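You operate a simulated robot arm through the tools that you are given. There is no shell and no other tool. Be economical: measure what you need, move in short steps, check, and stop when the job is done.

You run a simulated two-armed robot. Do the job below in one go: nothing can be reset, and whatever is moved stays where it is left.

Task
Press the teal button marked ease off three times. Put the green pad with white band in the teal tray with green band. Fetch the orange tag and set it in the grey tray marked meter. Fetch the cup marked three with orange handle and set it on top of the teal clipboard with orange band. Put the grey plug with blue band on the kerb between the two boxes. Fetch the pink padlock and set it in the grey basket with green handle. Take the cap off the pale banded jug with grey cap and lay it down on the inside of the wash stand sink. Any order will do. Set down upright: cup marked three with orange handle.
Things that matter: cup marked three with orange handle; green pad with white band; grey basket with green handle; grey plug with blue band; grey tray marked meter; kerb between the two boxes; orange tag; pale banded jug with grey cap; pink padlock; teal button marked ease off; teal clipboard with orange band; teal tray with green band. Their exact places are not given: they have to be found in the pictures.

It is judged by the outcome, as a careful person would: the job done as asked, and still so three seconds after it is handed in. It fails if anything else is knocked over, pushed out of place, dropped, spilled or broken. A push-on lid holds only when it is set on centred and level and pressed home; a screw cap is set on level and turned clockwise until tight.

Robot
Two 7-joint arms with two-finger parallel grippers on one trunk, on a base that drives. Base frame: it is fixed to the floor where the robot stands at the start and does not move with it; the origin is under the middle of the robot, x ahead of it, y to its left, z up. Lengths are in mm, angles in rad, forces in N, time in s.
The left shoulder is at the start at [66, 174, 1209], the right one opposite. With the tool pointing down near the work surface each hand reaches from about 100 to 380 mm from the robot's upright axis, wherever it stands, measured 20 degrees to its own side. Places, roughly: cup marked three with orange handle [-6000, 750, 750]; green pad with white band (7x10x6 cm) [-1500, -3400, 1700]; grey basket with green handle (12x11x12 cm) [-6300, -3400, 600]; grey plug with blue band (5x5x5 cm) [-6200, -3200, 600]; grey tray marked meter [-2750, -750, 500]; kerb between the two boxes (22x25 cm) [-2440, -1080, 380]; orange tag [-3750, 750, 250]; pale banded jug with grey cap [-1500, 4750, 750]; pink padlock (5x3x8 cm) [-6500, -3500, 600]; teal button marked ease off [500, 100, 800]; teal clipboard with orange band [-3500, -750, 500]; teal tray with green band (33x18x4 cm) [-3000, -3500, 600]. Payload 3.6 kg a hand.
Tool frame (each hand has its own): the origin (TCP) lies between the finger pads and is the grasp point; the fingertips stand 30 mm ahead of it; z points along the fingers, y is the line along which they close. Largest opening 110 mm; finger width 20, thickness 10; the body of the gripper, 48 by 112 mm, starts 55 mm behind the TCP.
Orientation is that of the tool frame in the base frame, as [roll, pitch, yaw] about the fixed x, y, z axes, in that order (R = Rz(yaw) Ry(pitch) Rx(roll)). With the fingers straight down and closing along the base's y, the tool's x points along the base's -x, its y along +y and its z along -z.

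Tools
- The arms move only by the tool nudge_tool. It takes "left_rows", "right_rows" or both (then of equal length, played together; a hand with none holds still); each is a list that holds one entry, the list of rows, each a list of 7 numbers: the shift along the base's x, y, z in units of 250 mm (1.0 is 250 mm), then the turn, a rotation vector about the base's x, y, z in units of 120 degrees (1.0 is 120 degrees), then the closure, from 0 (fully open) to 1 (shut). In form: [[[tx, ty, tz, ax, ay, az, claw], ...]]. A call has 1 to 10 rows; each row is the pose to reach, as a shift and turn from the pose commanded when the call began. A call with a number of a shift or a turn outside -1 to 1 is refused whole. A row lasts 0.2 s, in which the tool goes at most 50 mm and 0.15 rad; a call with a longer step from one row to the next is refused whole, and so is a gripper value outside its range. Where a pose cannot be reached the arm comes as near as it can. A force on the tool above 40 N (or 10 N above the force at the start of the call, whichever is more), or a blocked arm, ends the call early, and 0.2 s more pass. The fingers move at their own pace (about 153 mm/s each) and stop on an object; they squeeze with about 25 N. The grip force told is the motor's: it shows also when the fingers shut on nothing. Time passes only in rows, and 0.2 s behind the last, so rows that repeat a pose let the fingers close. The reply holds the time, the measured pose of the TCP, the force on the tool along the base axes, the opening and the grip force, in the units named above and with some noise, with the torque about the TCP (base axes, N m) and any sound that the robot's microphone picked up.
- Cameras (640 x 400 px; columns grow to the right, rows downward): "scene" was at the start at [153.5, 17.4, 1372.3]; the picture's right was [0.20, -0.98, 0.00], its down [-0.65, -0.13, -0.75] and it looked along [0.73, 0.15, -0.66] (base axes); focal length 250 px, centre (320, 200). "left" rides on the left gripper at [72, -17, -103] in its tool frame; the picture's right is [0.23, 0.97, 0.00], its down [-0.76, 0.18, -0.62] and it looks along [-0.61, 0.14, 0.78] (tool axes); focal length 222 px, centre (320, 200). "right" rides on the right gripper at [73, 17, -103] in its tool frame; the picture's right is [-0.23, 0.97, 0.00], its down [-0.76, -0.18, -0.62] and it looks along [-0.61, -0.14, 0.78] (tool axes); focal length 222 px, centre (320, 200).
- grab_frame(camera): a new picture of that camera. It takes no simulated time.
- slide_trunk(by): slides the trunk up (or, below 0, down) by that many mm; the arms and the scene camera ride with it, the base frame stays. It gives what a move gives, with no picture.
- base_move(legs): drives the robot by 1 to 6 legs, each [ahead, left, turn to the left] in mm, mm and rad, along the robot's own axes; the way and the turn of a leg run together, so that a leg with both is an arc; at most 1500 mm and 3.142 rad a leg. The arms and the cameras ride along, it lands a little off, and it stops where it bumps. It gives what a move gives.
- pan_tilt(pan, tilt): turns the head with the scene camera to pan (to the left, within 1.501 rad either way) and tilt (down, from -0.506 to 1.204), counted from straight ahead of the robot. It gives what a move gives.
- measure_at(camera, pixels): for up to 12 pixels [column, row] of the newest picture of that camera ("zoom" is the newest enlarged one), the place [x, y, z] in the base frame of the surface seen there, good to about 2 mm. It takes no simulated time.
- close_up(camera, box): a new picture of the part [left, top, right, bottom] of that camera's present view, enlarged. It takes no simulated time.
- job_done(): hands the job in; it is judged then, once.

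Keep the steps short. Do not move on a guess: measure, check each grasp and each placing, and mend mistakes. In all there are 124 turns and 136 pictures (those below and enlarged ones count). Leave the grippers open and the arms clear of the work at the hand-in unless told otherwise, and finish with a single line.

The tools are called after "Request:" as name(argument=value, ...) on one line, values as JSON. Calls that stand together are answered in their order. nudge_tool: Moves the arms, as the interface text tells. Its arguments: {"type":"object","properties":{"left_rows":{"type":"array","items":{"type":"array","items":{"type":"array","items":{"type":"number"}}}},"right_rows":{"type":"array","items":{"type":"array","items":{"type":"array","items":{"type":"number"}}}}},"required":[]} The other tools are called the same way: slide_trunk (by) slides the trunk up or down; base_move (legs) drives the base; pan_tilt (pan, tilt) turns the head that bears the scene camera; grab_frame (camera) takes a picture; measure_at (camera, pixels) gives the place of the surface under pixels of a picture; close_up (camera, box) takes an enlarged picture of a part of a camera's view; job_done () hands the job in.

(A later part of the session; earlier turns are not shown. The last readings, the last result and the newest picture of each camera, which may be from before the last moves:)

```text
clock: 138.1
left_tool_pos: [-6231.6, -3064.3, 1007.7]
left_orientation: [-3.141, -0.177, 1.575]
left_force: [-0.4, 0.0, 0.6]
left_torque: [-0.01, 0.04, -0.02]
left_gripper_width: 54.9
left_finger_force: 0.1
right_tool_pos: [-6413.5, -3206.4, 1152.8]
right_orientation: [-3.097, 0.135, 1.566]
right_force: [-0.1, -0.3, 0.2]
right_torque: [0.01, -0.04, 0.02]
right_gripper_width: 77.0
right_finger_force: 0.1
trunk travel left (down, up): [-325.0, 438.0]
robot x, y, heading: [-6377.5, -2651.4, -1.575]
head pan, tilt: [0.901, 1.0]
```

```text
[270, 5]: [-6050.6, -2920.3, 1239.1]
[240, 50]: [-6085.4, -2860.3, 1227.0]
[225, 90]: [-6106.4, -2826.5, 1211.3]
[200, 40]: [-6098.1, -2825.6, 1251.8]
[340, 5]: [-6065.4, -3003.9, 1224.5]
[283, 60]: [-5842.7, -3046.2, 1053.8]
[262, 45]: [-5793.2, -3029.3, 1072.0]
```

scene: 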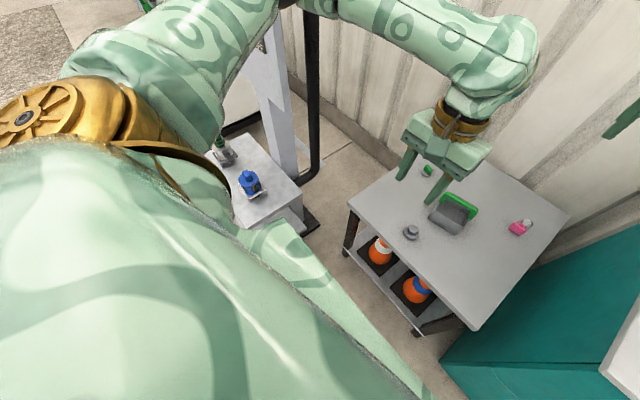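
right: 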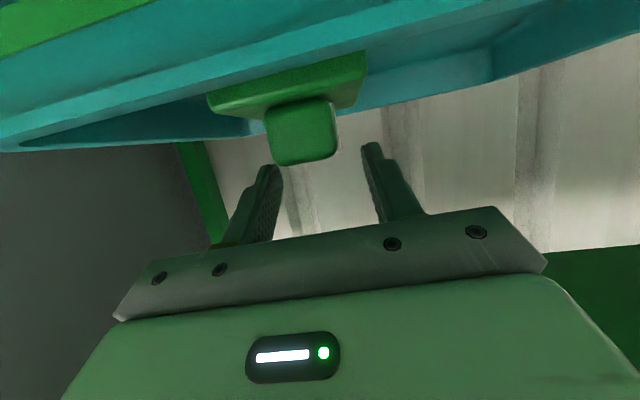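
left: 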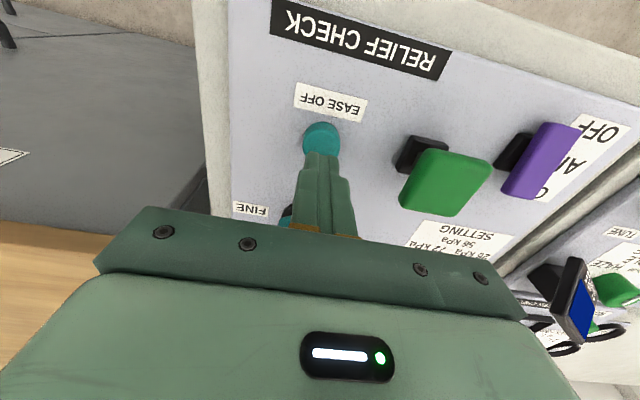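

Elbow is at x≈−6000, panel at −5843: clear. Drive ahead 150, lower the trunk 150.

Request:
base_move(legs=[[150, 0, 0]])

Request:
slide_trunk(by=-150)

Request:
pan_tilt(pan=0.1, tilt=1.0)

Request:
grab_frame(camera="scene")

```text
clock: 139.5
left_tool_pos: [-6233.2, -3215.5, 1006.9]
left_orientation: [-3.141, -0.176, 1.572]
left_force: [0.0, 0.0, 0.0]
left_torque: [0.01, -0.01, -0.01]
left_gripper_width: 54.8
left_finger_force: 0.1
right_tool_pos: [-6415.5, -3357.6, 1151.9]
right_orientation: [-3.096, 0.135, 1.56]
right_force: [-0.3, -1.8, -1.1]
right_torque: [0.02, -0.03, 0.02]
right_gripper_width: 76.8
right_finger_force: 0.0
trunk travel left (down, up): [-325.0, 438.0]
robot x, y, heading: [-6383.8, -2801.8, -1.576]
head pan, tilt: [0.901, 1.0]
```

```text
clock: 141.2
left_tool_pos: [-6232.2, -3212.5, 858.7]
left_orientation: [-3.139, -0.175, 1.572]
left_force: [1.0, 0.9, -0.2]
left_torque: [-0.02, 0.0, 0.0]
left_gripper_width: 54.8
left_finger_force: 0.1
right_tool_pos: [-6415.0, -3356.3, 1004.2]
right_orientation: [-3.097, 0.136, 1.563]
right_force: [-0.5, 0.2, 0.2]
right_torque: [0.02, 0.0, 0.01]
right_gripper_width: 76.8
right_finger_force: 0.1
trunk travel left (down, up): [-175.0, 588.0]
robot x, y, heading: [-6385.1, -2802.9, -1.574]
head pan, tilt: [0.901, 1.0]
```

```text
clock: 142.3
left_tool_pos: [-6232.3, -3213.4, 857.0]
left_orientation: [-3.139, -0.179, 1.572]
left_force: [0.8, 0.5, -0.3]
left_torque: [0.02, 0.02, -0.01]
left_gripper_width: 54.8
left_finger_force: 0.2
right_tool_pos: [-6415.1, -3357.0, 1003.3]
right_orientation: [-3.098, 0.135, 1.562]
right_force: [-0.4, -0.1, 0.1]
right_torque: [-0.04, 0.02, -0.02]
right_gripper_width: 77.1
right_finger_force: 0.1
trunk travel left (down, up): [-175.0, 588.0]
robot x, y, heading: [-6385.0, -2802.7, -1.578]
head pan, tilt: [0.099, 1.0]
```

```text
86 pictures are left
```

scene: 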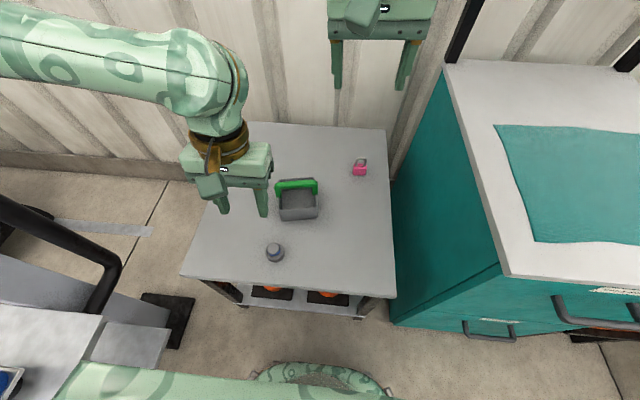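

Now measure the plug, basket and padlock precisely.

Request:
close_up(camera="scene", box=[250, 145, 390, 275])

Request:
measure_at(camera="zoom", pixels=[[105, 450], [105, 470], [80, 490], [130, 490], [105, 510], [220, 165], [230, 250], [140, 270], [300, 260], [500, 105], [480, 125], [510, 75]])

```text
3.08 times, centred on (320, 210) of scene
```

zoom: 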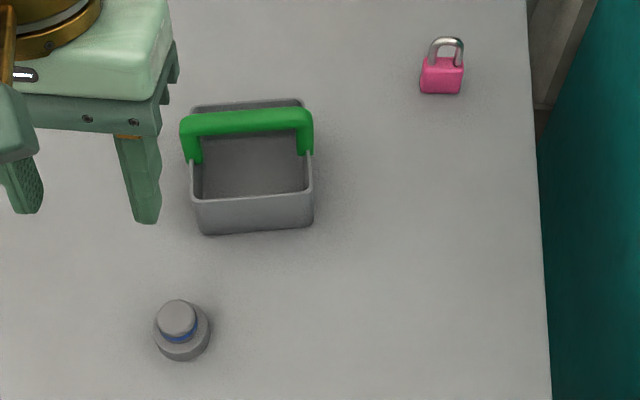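

```text
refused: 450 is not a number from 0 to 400
```

Request:
measure_at(camera="zoom", pixels=[[178, 313], [178, 340], [158, 325], [207, 325], [185, 355], [250, 120], [190, 130], [308, 125], [250, 175], [250, 210], [440, 75], [446, 42]])

Request:
close_up(camera="scene", box=[340, 145, 390, 185])

Request:
measure_at(camera="zoom", pixels=[[150, 200], [150, 300], [300, 200], [300, 300], [220, 240], [220, 100], [180, 100], [180, 150], [310, 110]])

```text
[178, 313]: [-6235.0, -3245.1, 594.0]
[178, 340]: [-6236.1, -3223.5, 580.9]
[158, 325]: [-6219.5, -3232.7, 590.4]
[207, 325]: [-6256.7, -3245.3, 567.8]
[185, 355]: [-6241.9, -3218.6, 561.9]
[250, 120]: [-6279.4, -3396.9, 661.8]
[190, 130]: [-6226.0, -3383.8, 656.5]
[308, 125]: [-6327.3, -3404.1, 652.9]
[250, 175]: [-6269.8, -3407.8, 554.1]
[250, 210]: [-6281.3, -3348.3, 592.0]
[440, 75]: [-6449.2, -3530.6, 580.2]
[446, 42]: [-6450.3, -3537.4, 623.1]
```

```text
10.00 times, centred on (365, 165) of scene
```

zoom: 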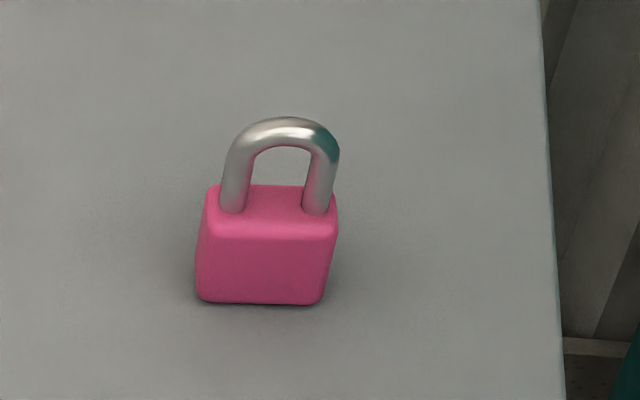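

```text
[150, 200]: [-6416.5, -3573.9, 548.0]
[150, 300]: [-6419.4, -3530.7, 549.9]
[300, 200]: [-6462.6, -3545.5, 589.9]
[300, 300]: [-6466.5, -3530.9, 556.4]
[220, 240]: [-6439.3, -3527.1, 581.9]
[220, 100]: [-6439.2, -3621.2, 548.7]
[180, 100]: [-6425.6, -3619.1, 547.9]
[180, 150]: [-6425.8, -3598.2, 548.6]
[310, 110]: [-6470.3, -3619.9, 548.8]
```

Plug knob centre ≈[−6236,−3240], top 594, flange below 572. Padlock at ≈[−6452,−3545], body top ~592, shackle top ~625. Basket centre ≈[−6279,−3398], handle bar along x at z ~660. Plug first, with the left hand: straighten the tool and descend to z≈620.

Request:
nudge_tool(left_rows=[[[0, -0.03, -0.16, -0.042, 0, 0, 0.25], [-0.01, -0.06, -0.32, -0.084, 0, 0, 0.25], [-0.016, -0.108, -0.48, -0.084, 0, 0, 0.25], [-0.016, -0.108, -0.64, -0.084, 0, 0, 0.25], [-0.016, -0.108, -0.8, -0.084, 0, 0, 0.25], [-0.016, -0.108, -0.92, -0.084, 0, 0, 0.25], [-0.016, -0.108, -0.92, -0.084, 0, 0, 0.25]]])

Request:
grab_frame(camera="left")

```text
clock: 143.9
left_tool_pos: [-6236.7, -3240.4, 627.5]
left_orientation: [-3.141, -0.001, 1.573]
left_force: [-0.3, -0.3, -0.2]
left_torque: [-0.02, 0.02, -0.01]
left_gripper_width: 82.7
left_finger_force: 0.1
right_tool_pos: [-6414.2, -3356.5, 1002.6]
right_orientation: [-3.097, 0.136, 1.562]
right_force: [1.1, -0.6, -0.2]
right_torque: [0.01, 0.01, 0.0]
right_gripper_width: 77.1
right_finger_force: 0.1
trunk travel left (down, up): [-175.0, 588.0]
robot x, y, heading: [-6382.3, -2800.8, -1.579]
head pan, tilt: [0.099, 1.0]
```

```text
83 pictures are left
```

left: 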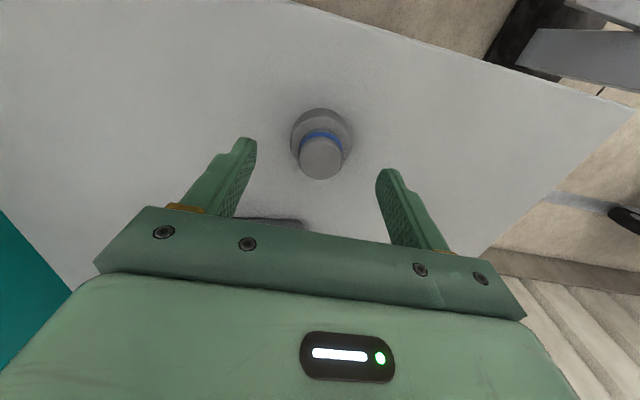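

Aligned. Lower 23 mm, close, then lift.

Request:
nudge_tool(left_rows=[[[0, 0, -0.06, 0, 0, 0, 0.25], [0, 0, -0.094, 0, 0, 0, 0.25], [0, 0, -0.094, 0, 0, 0, 0.95], [0, 0, -0.094, 0, 0, 0, 0.95], [0, 0, -0.094, 0, 0, 0, 0.95]]])

Request:
nudge_tool(left_rows=[[[0, 0, 0.1, 0, 0, 0, 0.95], [0, 0, 0.28, 0, 0, 0, 0.95], [0, 0.05, 0.46, 0, 0, 0, 0.95], [0, 0.1, 0.64, 0, 0, 0, 0.95], [0.1, 0.2, 0.76, 0, 0, 0, 0.95], [0.2, 0.3, 0.86, 0, 0, 0, 0.95]]])

Request:
grab_frame(camera="left")

```text
clock: 145.1
left_tool_pos: [-6235.8, -3240.0, 602.9]
left_orientation: [-3.139, 0.0, 1.573]
left_force: [-0.6, -0.5, 0.5]
left_torque: [0.0, -0.01, 0.0]
left_gripper_width: 30.3
left_finger_force: 25.1
right_tool_pos: [-6413.9, -3356.3, 1003.1]
right_orientation: [-3.096, 0.133, 1.562]
right_force: [-0.1, 0.3, 0.3]
right_torque: [-0.03, -0.01, -0.01]
right_gripper_width: 77.1
right_finger_force: 0.0
trunk travel left (down, up): [-175.0, 588.0]
robot x, y, heading: [-6388.8, -2801.5, -1.572]
head pan, tilt: [0.099, 1.0]
```

```text
clock: 146.5
left_tool_pos: [-6184.8, -3163.6, 820.4]
left_orientation: [-3.139, 0.001, 1.574]
left_force: [-0.7, 1.0, -0.6]
left_torque: [-0.01, 0.04, 0.01]
left_gripper_width: 30.1
left_finger_force: 25.1
right_tool_pos: [-6415.3, -3356.8, 1003.5]
right_orientation: [-3.095, 0.134, 1.562]
right_force: [0.6, -0.4, 1.1]
right_torque: [0.01, 0.0, 0.04]
right_gripper_width: 76.9
right_finger_force: 0.0
trunk travel left (down, up): [-175.0, 588.0]
robot x, y, heading: [-6386.2, -2805.2, -1.575]
head pan, tilt: [0.099, 1.0]
```

```text
82 pictures are left
```

left: 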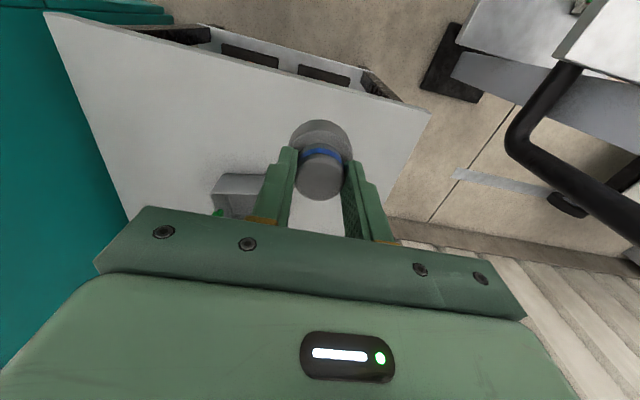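

Plug held (bottom 54 mm below TCP). Now the right hand: tilt it 45° forward and move toward a pre-grasp point for the padlock's shackle.

Request:
nudge_tool(right_rows=[[[-0.03, -0.06, -0.14, -0.062, 0, 0, 0.35], [-0.06, -0.12, -0.28, -0.124, 0, 0, 0.35], [-0.09, -0.18, -0.42, -0.186, 0, 0, 0.35], [-0.12, -0.24, -0.56, -0.248, 0, 0, 0.35], [-0.15, -0.3, -0.7, -0.31, 0, 0, 0.35], [-0.15, -0.36, -0.84, -0.31, 0, 0, 0.35], [-0.15, -0.36, -0.84, -0.31, 0, 0, 0.35]]])

Request:
grab_frame(camera="right")

Request:
grab_frame(camera="scene")

```text
clock: 148.1
left_tool_pos: [-6187.2, -3164.5, 820.0]
left_orientation: [-3.14, 0.0, 1.573]
left_force: [0.3, -0.4, -0.7]
left_torque: [0.01, 0.0, -0.03]
left_gripper_width: 29.9
left_finger_force: 25.3
right_tool_pos: [-6453.6, -3446.4, 790.4]
right_orientation: [-3.106, 0.786, 1.559]
right_force: [-0.7, -0.8, -0.1]
right_torque: [0.0, -0.01, 0.02]
right_gripper_width: 71.5
right_finger_force: 0.1
trunk travel left (down, up): [-175.0, 588.0]
robot x, y, heading: [-6381.1, -2804.5, -1.575]
head pan, tilt: [0.099, 1.0]
```

```text
81 pictures are left
```

right: 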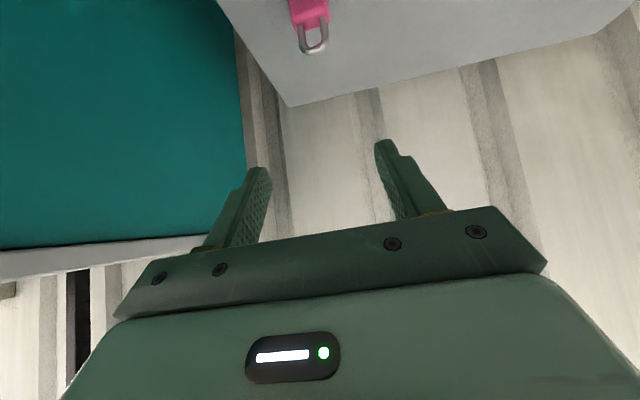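

```text
80 pictures are left
```

scene: 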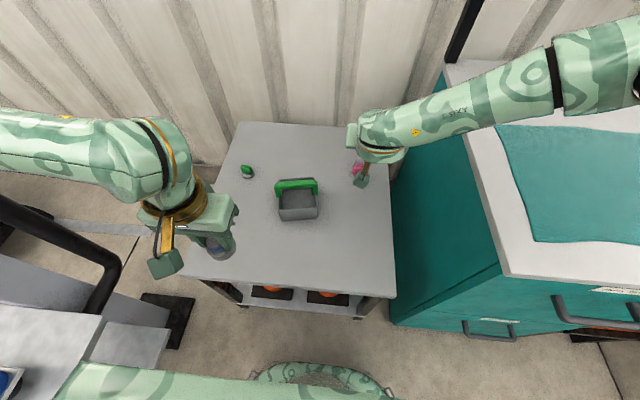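

Measure the shackle from the hand camera.

Request:
measure_at(camera="right", pixels=[[314, 50], [302, 30], [326, 30], [308, 12], [294, 12], [328, 10]])

```text
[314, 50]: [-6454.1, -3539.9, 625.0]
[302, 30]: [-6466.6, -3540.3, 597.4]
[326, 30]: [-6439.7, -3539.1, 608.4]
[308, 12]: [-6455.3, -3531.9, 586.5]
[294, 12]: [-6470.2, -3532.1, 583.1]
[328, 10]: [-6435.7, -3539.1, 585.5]
```

Shackle centre ≈[−6453,−3542,612]. Move to a point 60 mm short along the tool axis, then in, close.

Request:
nudge_tool(right_rows=[[[0, -0.05, -0.16, 0, 0, 0, 0.35], [0, -0.1, -0.33, 0, 0, 0, 0.35], [0, -0.164, -0.49, 0, 0, 0, 0.35], [0, -0.25, -0.58, 0, 0, 0, 0.35], [0, -0.332, -0.66, 0, 0, 0, 0.35], [0, -0.332, -0.66, 0, 0, 0, 0.35]]])

Request:
grab_frame(camera="right")

```text
clock: 149.5
left_tool_pos: [-6184.5, -3164.8, 819.5]
left_orientation: [-3.14, 0.0, 1.573]
left_force: [-0.1, -0.3, -1.2]
left_torque: [0.0, 0.02, -0.01]
left_gripper_width: 30.2
left_finger_force: 25.2
right_tool_pos: [-6451.4, -3530.0, 627.3]
right_orientation: [-3.106, 0.782, 1.56]
right_force: [0.1, 0.4, -0.2]
right_torque: [-0.02, 0.0, -0.02]
right_gripper_width: 71.5
right_finger_force: 0.1
trunk travel left (down, up): [-175.0, 588.0]
robot x, y, heading: [-6383.6, -2803.8, -1.574]
head pan, tilt: [0.099, 1.0]
```

```text
79 pictures are left
```

right: 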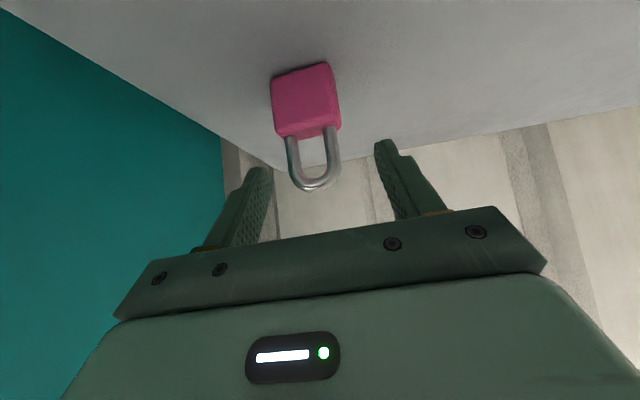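

Shackle is between the fingers. Close, check, lift 100 mm.

Request:
nudge_tool(right_rows=[[[0, 0, 0, 0, 0, 0, 0.95], [0, 0, 0, 0, 0, 0, 0.95], [0, 0, 0, 0, 0, 0, 0.95], [0, 0, 0.08, 0, 0, 0, 0.95], [0, 0, 0.24, 0, 0, 0, 0.95], [0, 0, 0.42, 0, 0, 0, 0.95], [0, 0, 0.42, 0, 0, 0, 0.95]]])

Request:
grab_frame(camera="right")

Request:
close_up(camera="scene", box=[250, 100, 410, 240])

```text
clock: 151.1
left_tool_pos: [-6186.8, -3164.5, 819.0]
left_orientation: [-3.14, 0.0, 1.572]
left_force: [0.2, -0.3, -0.3]
left_torque: [0.0, -0.01, 0.02]
left_gripper_width: 30.1
left_finger_force: 25.6
right_tool_pos: [-6450.7, -3528.0, 734.4]
right_orientation: [-3.102, 0.785, 1.559]
right_force: [-0.5, -0.1, -0.7]
right_torque: [0.02, 0.01, -0.01]
right_gripper_width: 32.7
right_finger_force: 25.1
trunk travel left (down, up): [-175.0, 588.0]
robot x, y, heading: [-6384.7, -2803.5, -1.581]
head pan, tilt: [0.099, 1.0]
```

```text
78 pictures are left
```

right: 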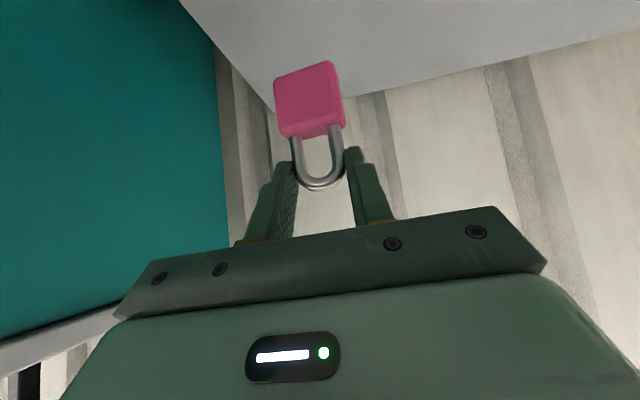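

```text
2.86 times, centred on (330, 170) of scene
```

zoom: 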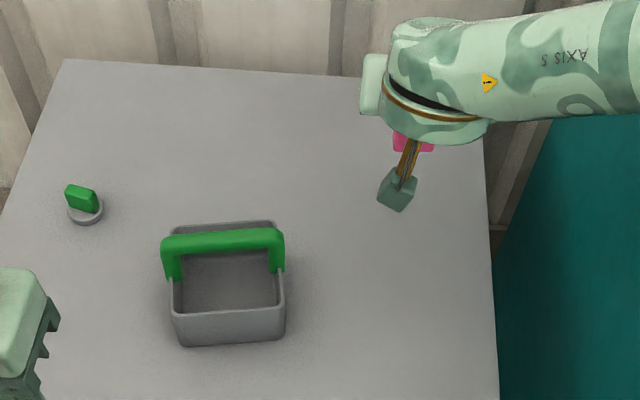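

Padlock held. Measure the basket: rim and handle edges.

Request:
measure_at(camera="zoom", pixels=[[228, 311], [228, 318], [228, 300], [176, 314], [283, 306], [226, 234], [226, 247], [170, 260], [278, 258], [230, 225], [230, 280], [230, 342]])

Request:
measure_at(camera="right", pixels=[[275, 85], [335, 68], [282, 132], [343, 125], [310, 100], [318, 188]])

```text
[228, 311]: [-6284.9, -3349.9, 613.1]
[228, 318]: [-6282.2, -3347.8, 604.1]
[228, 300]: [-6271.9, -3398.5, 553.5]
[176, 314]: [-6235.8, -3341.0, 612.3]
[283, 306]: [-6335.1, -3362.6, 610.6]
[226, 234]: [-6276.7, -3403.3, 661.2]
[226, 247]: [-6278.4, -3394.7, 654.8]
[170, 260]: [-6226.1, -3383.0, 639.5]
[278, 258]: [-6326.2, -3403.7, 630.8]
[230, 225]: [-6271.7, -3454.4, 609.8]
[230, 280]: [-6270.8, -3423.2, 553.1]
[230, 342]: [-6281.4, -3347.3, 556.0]
```

```text
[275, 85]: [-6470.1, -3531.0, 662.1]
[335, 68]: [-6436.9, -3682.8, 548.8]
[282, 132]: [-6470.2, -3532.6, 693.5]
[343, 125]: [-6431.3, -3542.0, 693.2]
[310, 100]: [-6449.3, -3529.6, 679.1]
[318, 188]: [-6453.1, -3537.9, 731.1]
```

The basket is yawed ~12°, gap in front of handle ~39 mm; padlock 30 mm thick. I'll yaw the hand +7° to match, and bring the padlock above the front half: raise to z 770, move to [−6282,−3354].

Request:
nudge_tool(right_rows=[[[0, 0, 0.15, 0, 0, 0, 0.95], [0.11, 0.12, 0.15, 0, 0, 0.012, 0.95], [0.22, 0.24, 0.15, 0, 0, 0.025, 0.95], [0.33, 0.36, 0.15, 0, 0, 0.037, 0.95], [0.44, 0.48, 0.15, 0, 0, 0.05, 0.95], [0.55, 0.59, 0.15, 0, 0, 0.0625, 0.95], [0.675, 0.696, 0.15, 0, 0, 0.0625, 0.95], [0.675, 0.696, 0.15, 0, 0, 0.0625, 0.95]]])

Request:
grab_frame(camera="right")

Request:
close_up(camera="scene", box=[230, 140, 370, 260])

```text
clock: 152.9
left_tool_pos: [-6185.4, -3164.4, 818.7]
left_orientation: [-3.14, 0.0, 1.571]
left_force: [-0.5, 0.4, -0.8]
left_torque: [-0.01, 0.0, -0.01]
left_gripper_width: 30.1
left_finger_force: 25.5
right_tool_pos: [-6283.8, -3354.3, 768.0]
right_orientation: [-3.106, 0.781, 1.688]
right_force: [-0.6, -0.3, -0.7]
right_torque: [0.03, -0.01, 0.04]
right_gripper_width: 32.5
right_finger_force: 24.8
trunk travel left (down, up): [-175.0, 588.0]
robot x, y, heading: [-6386.3, -2804.6, -1.578]
head pan, tilt: [0.099, 1.0]
```

```text
76 pictures are left
```

right: 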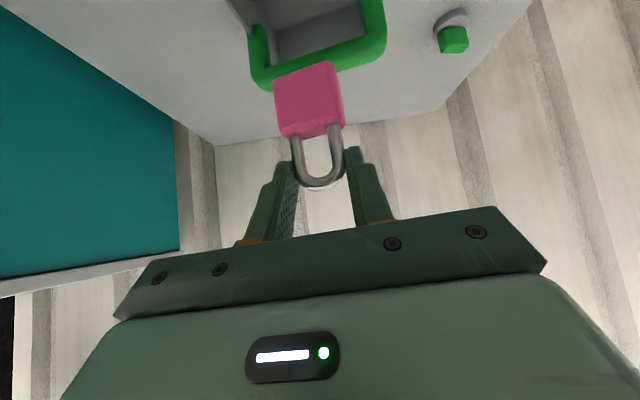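

```text
3.33 times, centred on (300, 200) of scene
```

zoom: 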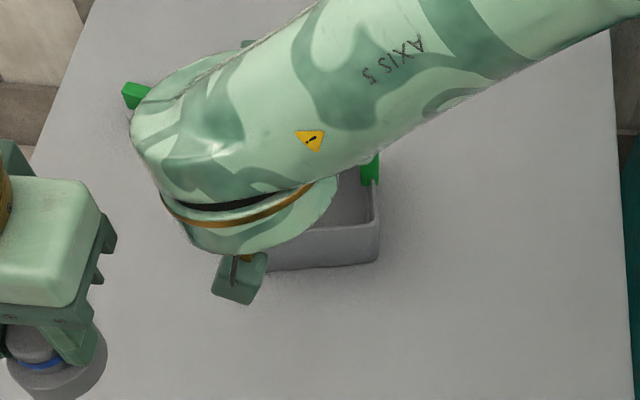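

Measure padlock vs handle from the hand camera.

Request:
measure_at(camera="right", pixels=[[278, 84], [330, 66], [283, 130], [340, 122], [262, 75], [265, 88], [370, 55], [320, 25], [250, 30], [310, 100], [345, 60]])

```text
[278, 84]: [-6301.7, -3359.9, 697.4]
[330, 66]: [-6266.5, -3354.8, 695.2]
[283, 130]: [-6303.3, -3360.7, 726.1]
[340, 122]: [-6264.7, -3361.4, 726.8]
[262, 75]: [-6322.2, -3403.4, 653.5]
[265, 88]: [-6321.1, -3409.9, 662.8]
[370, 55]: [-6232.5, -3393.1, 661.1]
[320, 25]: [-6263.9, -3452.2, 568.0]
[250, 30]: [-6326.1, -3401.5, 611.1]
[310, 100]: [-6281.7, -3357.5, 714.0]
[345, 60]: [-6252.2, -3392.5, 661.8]
```

The padlock fits with ~5–7 mm margins. Lower straight down 130 mm in steady steps.

Request:
nudge_tool(right_rows=[[[0, 0, -0.1, 0, 0, 0, 0.95], [0, 0, -0.2, 0, 0, 0, 0.95], [0, 0, -0.3, 0, 0, 0, 0.95], [0, 0, -0.4, 0, 0, 0, 0.95], [0, 0, -0.47, 0, 0, 0, 0.95], [0, 0, -0.52, 0, 0, 0, 0.95], [0, 0, -0.52, 0, 0, 0, 0.95]]])

Request:
grab_frame(camera="right")

```text
clock: 154.5
left_tool_pos: [-6184.2, -3164.0, 820.3]
left_orientation: [-3.14, 0.0, 1.571]
left_force: [-1.0, 0.5, -0.6]
left_torque: [0.01, 0.0, 0.0]
left_gripper_width: 30.1
left_finger_force: 25.2
right_tool_pos: [-6281.4, -3354.4, 639.5]
right_orientation: [-3.103, 0.781, 1.692]
right_force: [0.0, -1.0, -1.3]
right_torque: [0.01, 0.03, -0.02]
right_gripper_width: 32.8
right_finger_force: 25.1
trunk travel left (down, up): [-175.0, 588.0]
robot x, y, heading: [-6386.9, -2801.3, -1.578]
head pan, tilt: [0.099, 1.0]
```

```text
74 pictures are left
```

right: 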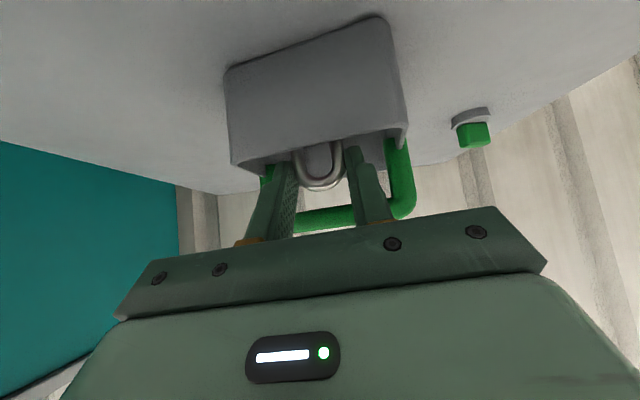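

The padlock is in the basket, ~6 mm above its floor. Lower 5 mm, open a little, withdraw along the tool axis.

Request:
nudge_tool(right_rows=[[[0, 0, -0.022, 0, 0, 0, 0.95], [0, 0, -0.022, 0, 0, 0, 0.6], [0, 0, -0.022, 0, 0, 0, 0.55], [0, 0.04, 0.03, 0, 0, 0, 0.55], [0, 0.1, 0.12, 0, 0, 0, 0.55], [0, 0.2, 0.26, 0, 0, 0, 0.55], [0, 0.3, 0.4, 0, 0, 0, 0.55]]])

Request:
grab_frame(camera="right")

```text
clock: 156.1
left_tool_pos: [-6185.4, -3165.6, 820.6]
left_orientation: [-3.141, 0.002, 1.574]
left_force: [0.0, 0.1, -1.0]
left_torque: [0.04, 0.02, 0.0]
left_gripper_width: 30.2
left_finger_force: 25.5
right_tool_pos: [-6283.9, -3280.7, 739.4]
right_orientation: [-3.103, 0.786, 1.688]
right_force: [-0.1, 0.4, -0.3]
right_torque: [-0.01, 0.0, -0.04]
right_gripper_width: 49.5
right_finger_force: 0.0
trunk travel left (down, up): [-175.0, 588.0]
robot x, y, heading: [-6381.8, -2800.8, -1.575]
head pan, tilt: [0.099, 1.0]
```

```text
73 pictures are left
```

right: 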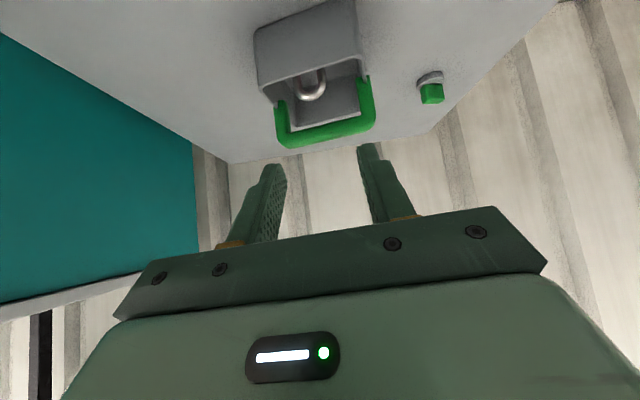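

Padlock sits in the basket. Now I raise the trunk, back out, turn to face +y and travel sideways east over the hose to the kerb near x −2440.

Request:
slide_trunk(by=150)

Request:
base_move(legs=[[-790, 0, 0], [0, 0, 3.14], [0, -1500, 0], [0, -1450, 0]])

Request:
pan_tilt(pan=-0.4, tilt=0.6)

Request:
grab_frame(camera="scene")

```text
clock: 157.9
left_tool_pos: [-6185.4, -3165.9, 968.1]
left_orientation: [-3.14, 0.0, 1.574]
left_force: [0.5, -0.2, -0.8]
left_torque: [0.01, 0.03, -0.04]
left_gripper_width: 29.9
left_finger_force: 24.7
right_tool_pos: [-6282.8, -3280.9, 890.6]
right_orientation: [-3.103, 0.785, 1.69]
right_force: [-0.4, -0.4, 0.5]
right_torque: [-0.01, -0.02, 0.02]
right_gripper_width: 49.4
right_finger_force: 0.1
trunk travel left (down, up): [-325.0, 438.0]
robot x, y, heading: [-6384.0, -2802.9, -1.583]
head pan, tilt: [0.099, 1.0]
```

```text
clock: 183.3
left_tool_pos: [-3600.1, -1739.6, 969.1]
left_orientation: [-3.14, 0.001, -1.586]
left_force: [0.5, 0.3, -0.3]
left_torque: [0.04, -0.01, 0.06]
left_gripper_width: 30.2
left_finger_force: 24.9
right_tool_pos: [-3501.0, -1625.9, 889.8]
right_orientation: [-3.104, 0.784, -1.469]
right_force: [-0.1, -0.5, -0.5]
right_torque: [0.0, 0.04, 0.01]
right_gripper_width: 49.5
right_finger_force: 0.1
trunk travel left (down, up): [-325.0, 438.0]
robot x, y, heading: [-3409.1, -2104.3, 1.548]
head pan, tilt: [0.099, 1.0]
```

```text
clock: 184.3
left_tool_pos: [-3600.6, -1740.0, 968.9]
left_orientation: [-3.14, 0.0, -1.588]
left_force: [-0.6, 0.2, -0.2]
left_torque: [0.01, -0.01, -0.02]
left_gripper_width: 29.8
left_finger_force: 25.1
right_tool_pos: [-3500.8, -1627.3, 890.3]
right_orientation: [-3.102, 0.784, -1.47]
right_force: [0.3, -1.2, 0.2]
right_torque: [0.0, 0.0, -0.02]
right_gripper_width: 49.4
right_finger_force: 0.1
trunk travel left (down, up): [-325.0, 438.0]
robot x, y, heading: [-3407.8, -2110.2, 1.544]
head pan, tilt: [-0.4, 0.6]
```

```text
72 pictures are left
```

scene: 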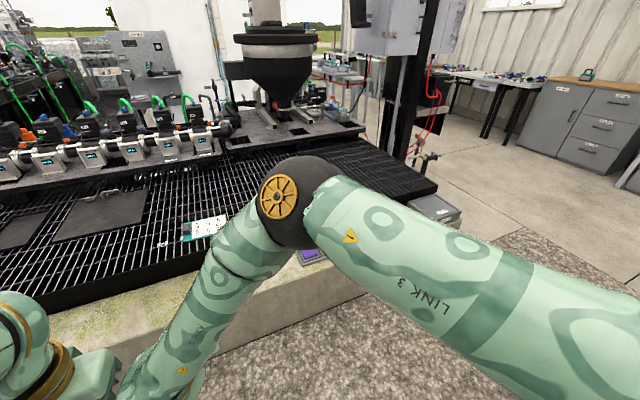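

The right arm blocks the view. I straighten the right hand to point down and draw it outward, then drive right 900 to the kerb spot.

Request:
nudge_tool(right_rows=[[[0.1, -0.05, 0.1, -0.065, 0, 0, 0.3], [0.2, -0.1, 0.2, -0.13, 0, 0, 0.3], [0.3, -0.1, 0.3, -0.195, 0, 0, 0.3], [0.4, -0.1, 0.4, -0.26, 0, 0, 0.3], [0.5, -0.1, 0.5, -0.32, 0, 0, 0.3], [0.65, -0.1, 0.6, -0.375, 0, 0, 0.3], [0.8, -0.15, 0.7, -0.375, 0, 0, 0.3]]])

Request:
base_move(legs=[[0, -900, 0.02]])

Request:
pan_tilt(pan=0.0, tilt=0.65)

Request:
grab_frame(camera="scene")

```text
clock: 185.9
left_tool_pos: [-3599.0, -1739.8, 970.2]
left_orientation: [3.141, 0.003, -1.586]
left_force: [0.3, 0.3, -0.2]
left_torque: [0.03, 0.02, -0.01]
left_gripper_width: 30.0
left_finger_force: 25.1
right_tool_pos: [-3296.8, -1665.7, 1064.8]
right_orientation: [3.107, 0.001, -1.5]
right_force: [-1.0, 0.5, 0.8]
right_torque: [0.01, 0.04, 0.01]
right_gripper_width: 77.1
right_finger_force: 0.1
trunk travel left (down, up): [-325.0, 438.0]
robot x, y, heading: [-3408.0, -2110.0, 1.551]
head pan, tilt: [-0.4, 0.6]
```

```text
clock: 190.6
left_tool_pos: [-2716.1, -1756.6, 968.9]
left_orientation: [-3.138, 0.0, -1.575]
left_force: [0.1, -0.2, -0.2]
left_torque: [0.0, 0.02, 0.01]
left_gripper_width: 29.6
left_finger_force: 25.3
right_tool_pos: [-2415.7, -1677.4, 1065.1]
right_orientation: [3.106, 0.001, -1.487]
right_force: [0.5, 0.1, -0.2]
right_torque: [0.02, 0.0, 0.0]
right_gripper_width: 77.0
right_finger_force: 0.1
trunk travel left (down, up): [-325.0, 438.0]
robot x, y, heading: [-2520.8, -2122.9, 1.56]
head pan, tilt: [-0.4, 0.6]
```

```text
clock: 191.4
left_tool_pos: [-2716.5, -1757.3, 969.1]
left_orientation: [-3.141, -0.001, -1.574]
left_force: [-0.4, -0.4, -0.5]
left_torque: [0.01, 0.0, -0.04]
left_gripper_width: 30.1
left_finger_force: 24.8
right_tool_pos: [-2415.8, -1678.2, 1063.9]
right_orientation: [3.109, 0.001, -1.485]
right_force: [1.1, 0.4, -0.8]
right_torque: [-0.03, 0.0, -0.02]
right_gripper_width: 76.9
right_finger_force: 0.2
trunk travel left (down, up): [-325.0, 438.0]
robot x, y, heading: [-2517.5, -2120.2, 1.557]
head pan, tilt: [0.0, 0.649]
```

```text
71 pictures are left
```

scene: 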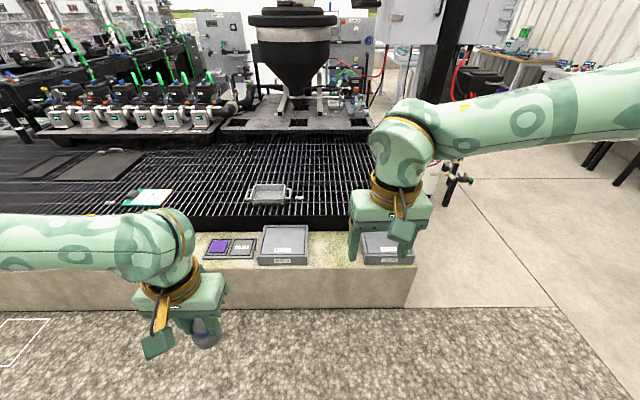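

Two grey boxes on the kerb at (285,243) and (388,245), kerb space between at ~(335,250); grey tray at (270,193); clipboard at (148,197). Zoom and measure.

Request:
close_up(camera="scene", box=[110, 170, 430, 290])

Request:
measure_at(camera="scene", pixels=[[328, 235], [328, 250], [328, 262], [306, 262], [340, 262], [285, 243], [380, 243], [328, 275], [270, 195], [150, 197], [130, 196], [340, 225]])

```text
2.00 times, centred on (270, 230) of scene
```

zoom: 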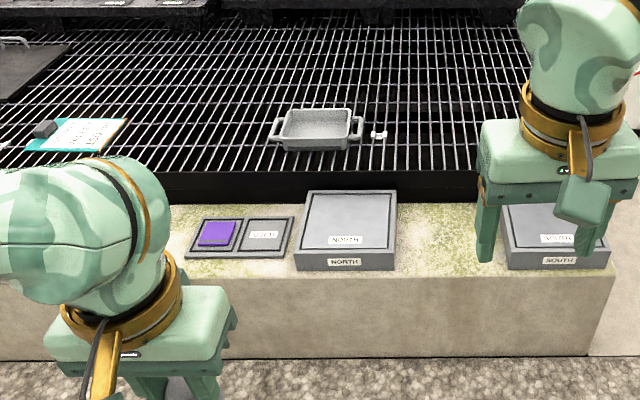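

```text
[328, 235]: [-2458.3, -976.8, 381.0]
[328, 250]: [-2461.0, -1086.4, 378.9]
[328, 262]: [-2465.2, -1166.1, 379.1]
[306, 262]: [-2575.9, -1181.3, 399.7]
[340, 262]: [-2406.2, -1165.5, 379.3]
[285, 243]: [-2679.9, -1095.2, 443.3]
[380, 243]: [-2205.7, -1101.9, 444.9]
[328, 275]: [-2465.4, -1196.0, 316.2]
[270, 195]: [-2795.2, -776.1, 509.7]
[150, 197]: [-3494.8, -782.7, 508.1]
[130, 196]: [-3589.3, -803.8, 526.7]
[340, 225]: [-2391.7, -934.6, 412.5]
```

Target: plug onto the kerb at ≈[−2450,−1085,379], between NORTH and SOUTH boxes. I drive right 190 and ahead 540, then lower the trunk 200.

Request:
base_move(legs=[[0, -190, 0.01], [540, 0, 0]])

Request:
slide_trunk(by=-200)

```text
clock: 195.7
left_tool_pos: [-2518.9, -1218.3, 969.2]
left_orientation: [-3.139, -0.001, -1.576]
left_force: [0.1, 0.2, -0.1]
left_torque: [0.01, 0.0, -0.01]
left_gripper_width: 30.1
left_finger_force: 25.6
right_tool_pos: [-2218.0, -1140.9, 1063.4]
right_orientation: [3.108, 0.0, -1.488]
right_force: [0.2, 0.0, 0.1]
right_torque: [0.01, -0.02, -0.02]
right_gripper_width: 77.0
right_finger_force: 0.1
trunk travel left (down, up): [-325.0, 438.0]
robot x, y, heading: [-2323.3, -1585.1, 1.557]
head pan, tilt: [0.0, 0.649]
```

```text
clock: 197.9
left_tool_pos: [-2519.4, -1214.8, 754.8]
left_orientation: [-3.139, -0.055, -1.575]
left_force: [0.2, -0.8, -1.3]
left_torque: [0.02, 0.02, 0.02]
left_gripper_width: 29.9
left_finger_force: 25.3
right_tool_pos: [-2218.5, -1141.0, 864.9]
right_orientation: [3.107, 0.003, -1.488]
right_force: [0.1, 0.1, -0.8]
right_torque: [0.02, -0.04, -0.02]
right_gripper_width: 76.9
right_finger_force: 0.1
trunk travel left (down, up): [-125.0, 638.0]
robot x, y, heading: [-2322.6, -1583.1, 1.561]
head pan, tilt: [0.0, 0.649]
```

The left arm sags slightly (elbow near base). I extend it forward over the kerb and descend part way to z≈560.

Request:
nudge_tool(left_rows=[[[0.05, 0.15, -0.04, 0, 0, 0, 0.95], [0.12, 0.3, -0.1, 0, 0, 0, 0.95], [0.2, 0.45, -0.16, 0, 0, 0, 0.95], [0.276, 0.52, -0.3, 0, 0, 0, 0.95], [0.276, 0.52, -0.46, 0, 0, 0, 0.95], [0.276, 0.52, -0.62, 0, 0, 0, 0.95], [0.276, 0.52, -0.76, 0, 0, 0, 0.95], [0.276, 0.52, -0.76, 0, 0, 0, 0.95]]])

Request:
grab_frame(camera="scene")

```text
clock: 199.7
left_tool_pos: [-2449.1, -1083.5, 564.6]
left_orientation: [-3.141, -0.056, -1.575]
left_force: [0.3, -0.3, -0.1]
left_torque: [-0.01, 0.03, -0.02]
left_gripper_width: 30.1
left_finger_force: 24.9
right_tool_pos: [-2218.7, -1140.3, 864.6]
right_orientation: [3.107, 0.002, -1.487]
right_force: [-0.1, -0.6, -0.6]
right_torque: [-0.01, 0.02, -0.01]
right_gripper_width: 76.9
right_finger_force: 0.0
trunk travel left (down, up): [-125.0, 638.0]
robot x, y, heading: [-2322.8, -1582.9, 1.563]
head pan, tilt: [0.0, 0.649]
```

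```text
69 pictures are left
```

scene: 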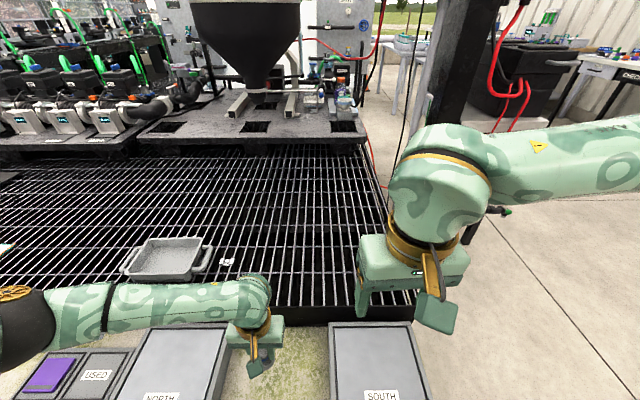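

Reached over the gap. Straighten 3° and lower to just above the kerb (TCP 440).

Request:
nudge_tool(left_rows=[[[0, 0, -0.14, 0.027, 0, 0, 0.95], [0, 0, -0.28, 0.027, 0, 0, 0.95], [0, 0, -0.4, 0.027, 0, 0, 0.95], [0, 0, -0.47, 0.027, 0, 0, 0.95], [0, 0, -0.5, 0.027, 0, 0, 0.95], [0, 0, -0.5, 0.027, 0, 0, 0.95]]])

Request:
grab_frame(camera="left")

```text
clock: 201.1
left_tool_pos: [-2449.2, -1084.1, 439.2]
left_orientation: [3.141, 0.001, -1.574]
left_force: [-0.7, 0.0, -0.8]
left_torque: [-0.04, 0.01, -0.02]
left_gripper_width: 30.0
left_finger_force: 25.3
right_tool_pos: [-2219.6, -1140.7, 862.8]
right_orientation: [3.108, -0.001, -1.486]
right_force: [0.4, 0.0, -0.2]
right_torque: [0.02, -0.01, 0.01]
right_gripper_width: 77.0
right_finger_force: 0.1
trunk travel left (down, up): [-125.0, 638.0]
robot x, y, heading: [-2318.9, -1586.9, 1.558]
head pan, tilt: [0.0, 0.649]
```

```text
68 pictures are left
```

left: 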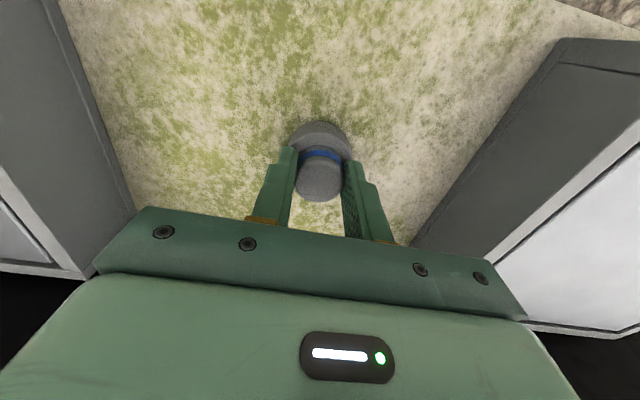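

Between the boxes, vertical. Lower 6 mm, open, and lift out.

Request:
nudge_tool(left_rows=[[[0, 0, -0.012, 0, 0, 0, 0.95], [0, 0, -0.024, 0, 0, 0, 0.95], [0, 0, -0.024, 0, 0, 0, 0.5], [0, 0, -0.024, 0, 0, 0, 0.45], [0, 0, 0.06, 0, 0, 0, 0.45], [0, 0, 0.2, 0, 0, 0, 0.45], [0, 0, 0.36, 0, 0, 0, 0.45], [0, 0, 0.55, 0, 0, 0, 0.45]]])

Request:
grab_frame(camera="left")

Request:
close_up(camera="scene", box=[0, 210, 240, 290])

Request:
measure_at(camera="scene", pixels=[[165, 255], [140, 245], [195, 243], [160, 272], [185, 268], [165, 240], [227, 261]])

```text
clock: 202.9
left_tool_pos: [-2448.0, -1081.8, 579.9]
left_orientation: [-3.14, 0.0, -1.576]
left_force: [-0.5, 0.2, -0.3]
left_torque: [-0.03, 0.01, 0.01]
left_gripper_width: 60.3
left_finger_force: 0.0
right_tool_pos: [-2217.2, -1141.3, 864.3]
right_orientation: [3.109, 0.001, -1.488]
right_force: [-0.9, -0.5, 0.6]
right_torque: [0.01, 0.04, 0.01]
right_gripper_width: 76.9
right_finger_force: 0.0
trunk travel left (down, up): [-125.0, 638.0]
robot x, y, heading: [-2321.4, -1585.5, 1.559]
head pan, tilt: [0.0, 0.649]
```

```text
67 pictures are left
```

left: 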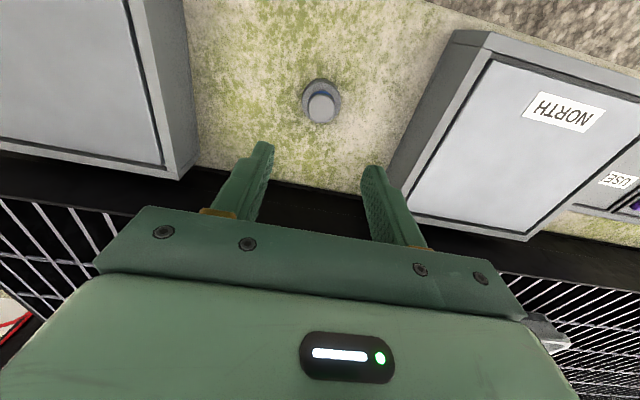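

```text
2.67 times, centred on (120, 250) of scene
```

zoom: 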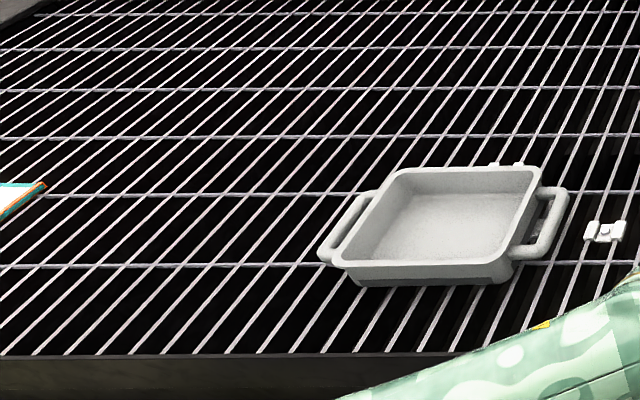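

```text
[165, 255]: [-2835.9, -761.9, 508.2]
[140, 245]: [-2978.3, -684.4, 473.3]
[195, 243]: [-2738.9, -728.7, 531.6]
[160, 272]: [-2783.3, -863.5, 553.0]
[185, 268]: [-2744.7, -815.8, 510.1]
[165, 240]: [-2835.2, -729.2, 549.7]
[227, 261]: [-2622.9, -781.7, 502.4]
```

Plug placed on the kerb. Now I retract, raise the trunk, back off, and look toward the cup/tag side (over the grating, north-west).

Request:
nudge_tool(left_rows=[[[0, 0, 0.16, 0, 0, 0, 0.45], [0, 0, 0.32, 0, 0, 0, 0.45], [0, -0.15, 0.45, 0, 0, 0, 0.45], [-0.1, -0.3, 0.55, 0, 0, 0, 0.45], [-0.2, -0.4, 0.6, 0, 0, 0, 0.45]]])

Request:
slide_trunk(by=400)

Request:
pan_tilt(pan=0.75, tilt=0.4)

Request:
grab_frame(camera="scene")

```text
refused: row 4 steps farther than a row can; nothing moved
```

```text
clock: 206.7
left_tool_pos: [-2449.6, -1084.5, 977.9]
left_orientation: [3.141, 0.001, -1.575]
left_force: [0.4, -1.1, 0.1]
left_torque: [0.05, -0.03, -0.02]
left_gripper_width: 60.7
left_finger_force: 0.0
right_tool_pos: [-2218.9, -1140.4, 1264.8]
right_orientation: [3.107, 0.001, -1.488]
right_force: [-0.3, 0.1, 0.5]
right_torque: [0.02, -0.03, -0.01]
right_gripper_width: 76.7
right_finger_force: 0.1
trunk travel left (down, up): [-525.0, 238.0]
robot x, y, heading: [-2326.5, -1585.1, 1.564]
head pan, tilt: [0.0, 0.649]
```

```text
clock: 207.8
left_tool_pos: [-2449.1, -1083.4, 977.5]
left_orientation: [-3.141, 0.002, -1.573]
left_force: [-0.1, -0.1, -0.6]
left_torque: [-0.02, -0.01, -0.01]
left_gripper_width: 60.5
left_finger_force: 0.1
right_tool_pos: [-2218.2, -1139.9, 1264.5]
right_orientation: [3.109, 0.0, -1.486]
right_force: [-0.4, 0.2, -0.3]
right_torque: [-0.04, 0.03, -0.02]
right_gripper_width: 77.0
right_finger_force: 0.1
trunk travel left (down, up): [-525.0, 238.0]
robot x, y, heading: [-2322.2, -1584.9, 1.558]
head pan, tilt: [0.75, 0.4]
```

```text
65 pictures are left
```

scene: 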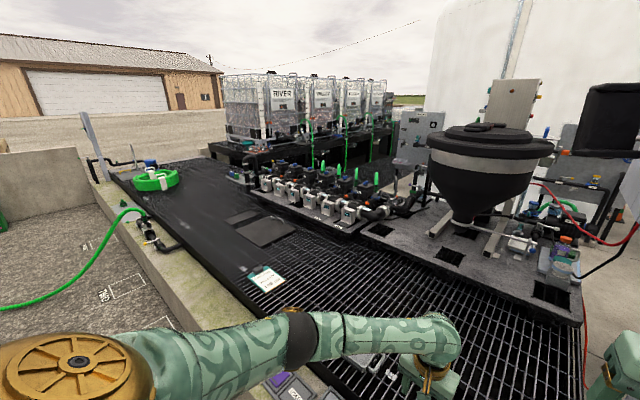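

Zoom on the pump row and IBC area to find the cup and tag.

Request:
close_up(camera="scene", box=[200, 60, 440, 240])

Request:
measure_at(camera="scene", pixels=[[240, 175], [265, 185], [300, 190], [350, 215], [290, 140], [250, 110], [380, 160], [410, 150], [450, 215], [590, 250], [300, 165], [580, 310]])

```text
2.22 times, centred on (320, 150) of scene
```

zoom: 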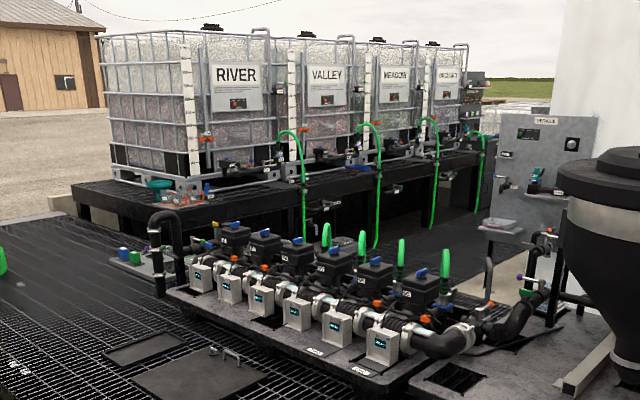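

```text
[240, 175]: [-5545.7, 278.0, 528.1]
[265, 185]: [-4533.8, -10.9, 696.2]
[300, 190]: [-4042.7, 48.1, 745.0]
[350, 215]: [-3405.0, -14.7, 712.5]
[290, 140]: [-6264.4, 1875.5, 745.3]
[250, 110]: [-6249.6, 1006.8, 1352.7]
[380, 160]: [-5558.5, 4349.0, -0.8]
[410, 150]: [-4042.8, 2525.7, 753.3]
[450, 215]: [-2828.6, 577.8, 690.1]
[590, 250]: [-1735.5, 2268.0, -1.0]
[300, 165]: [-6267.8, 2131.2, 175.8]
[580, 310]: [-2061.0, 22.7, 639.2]
```

The cup seems to be at the front of the RIVER container's platform, reached from the north side. I drive back, east past the rig and up to y≈900, then look west.

Request:
base_move(legs=[[-350, 0, 0], [0, -1450, 0.01], [0, -250, 0], [1450, 0, 0], [1350, 0, 0]])

Request:
pan_tilt(pan=1.1, tilt=0.4)

Request:
grab_frame(camera="scene")

```text
clock: 231.4
left_tool_pos: [-779.3, 1336.0, 977.9]
left_orientation: [-3.14, 0.002, -1.546]
left_force: [0.7, -0.1, 0.6]
left_torque: [0.0, 0.01, -0.01]
left_gripper_width: 60.4
left_finger_force: 0.1
right_tool_pos: [-547.0, 1285.8, 1264.4]
right_orientation: [3.107, 0.001, -1.46]
right_force: [0.3, -0.9, 0.4]
right_torque: [-0.01, -0.01, -0.01]
right_gripper_width: 77.0
right_finger_force: 0.0
trunk travel left (down, up): [-525.0, 238.0]
robot x, y, heading: [-639.5, 840.1, 1.588]
head pan, tilt: [0.75, 0.4]
```

```text
clock: 232.2
left_tool_pos: [-778.5, 1338.1, 977.8]
left_orientation: [3.141, 0.003, -1.546]
left_force: [0.0, -0.7, 0.5]
left_torque: [-0.01, 0.01, -0.02]
left_gripper_width: 60.4
left_finger_force: 0.1
right_tool_pos: [-546.3, 1287.3, 1264.1]
right_orientation: [3.109, 0.002, -1.461]
right_force: [0.5, 0.4, 0.9]
right_torque: [-0.01, -0.03, -0.03]
right_gripper_width: 76.9
right_finger_force: 0.0
trunk travel left (down, up): [-525.0, 238.0]
robot x, y, heading: [-637.8, 840.7, 1.583]
head pan, tilt: [1.1, 0.4]
```

```text
63 pictures are left
```

scene: 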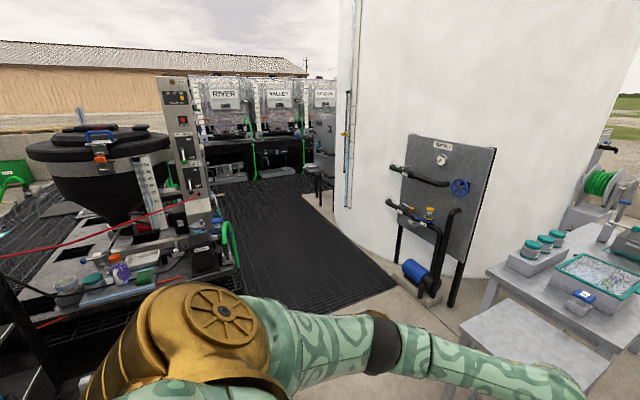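

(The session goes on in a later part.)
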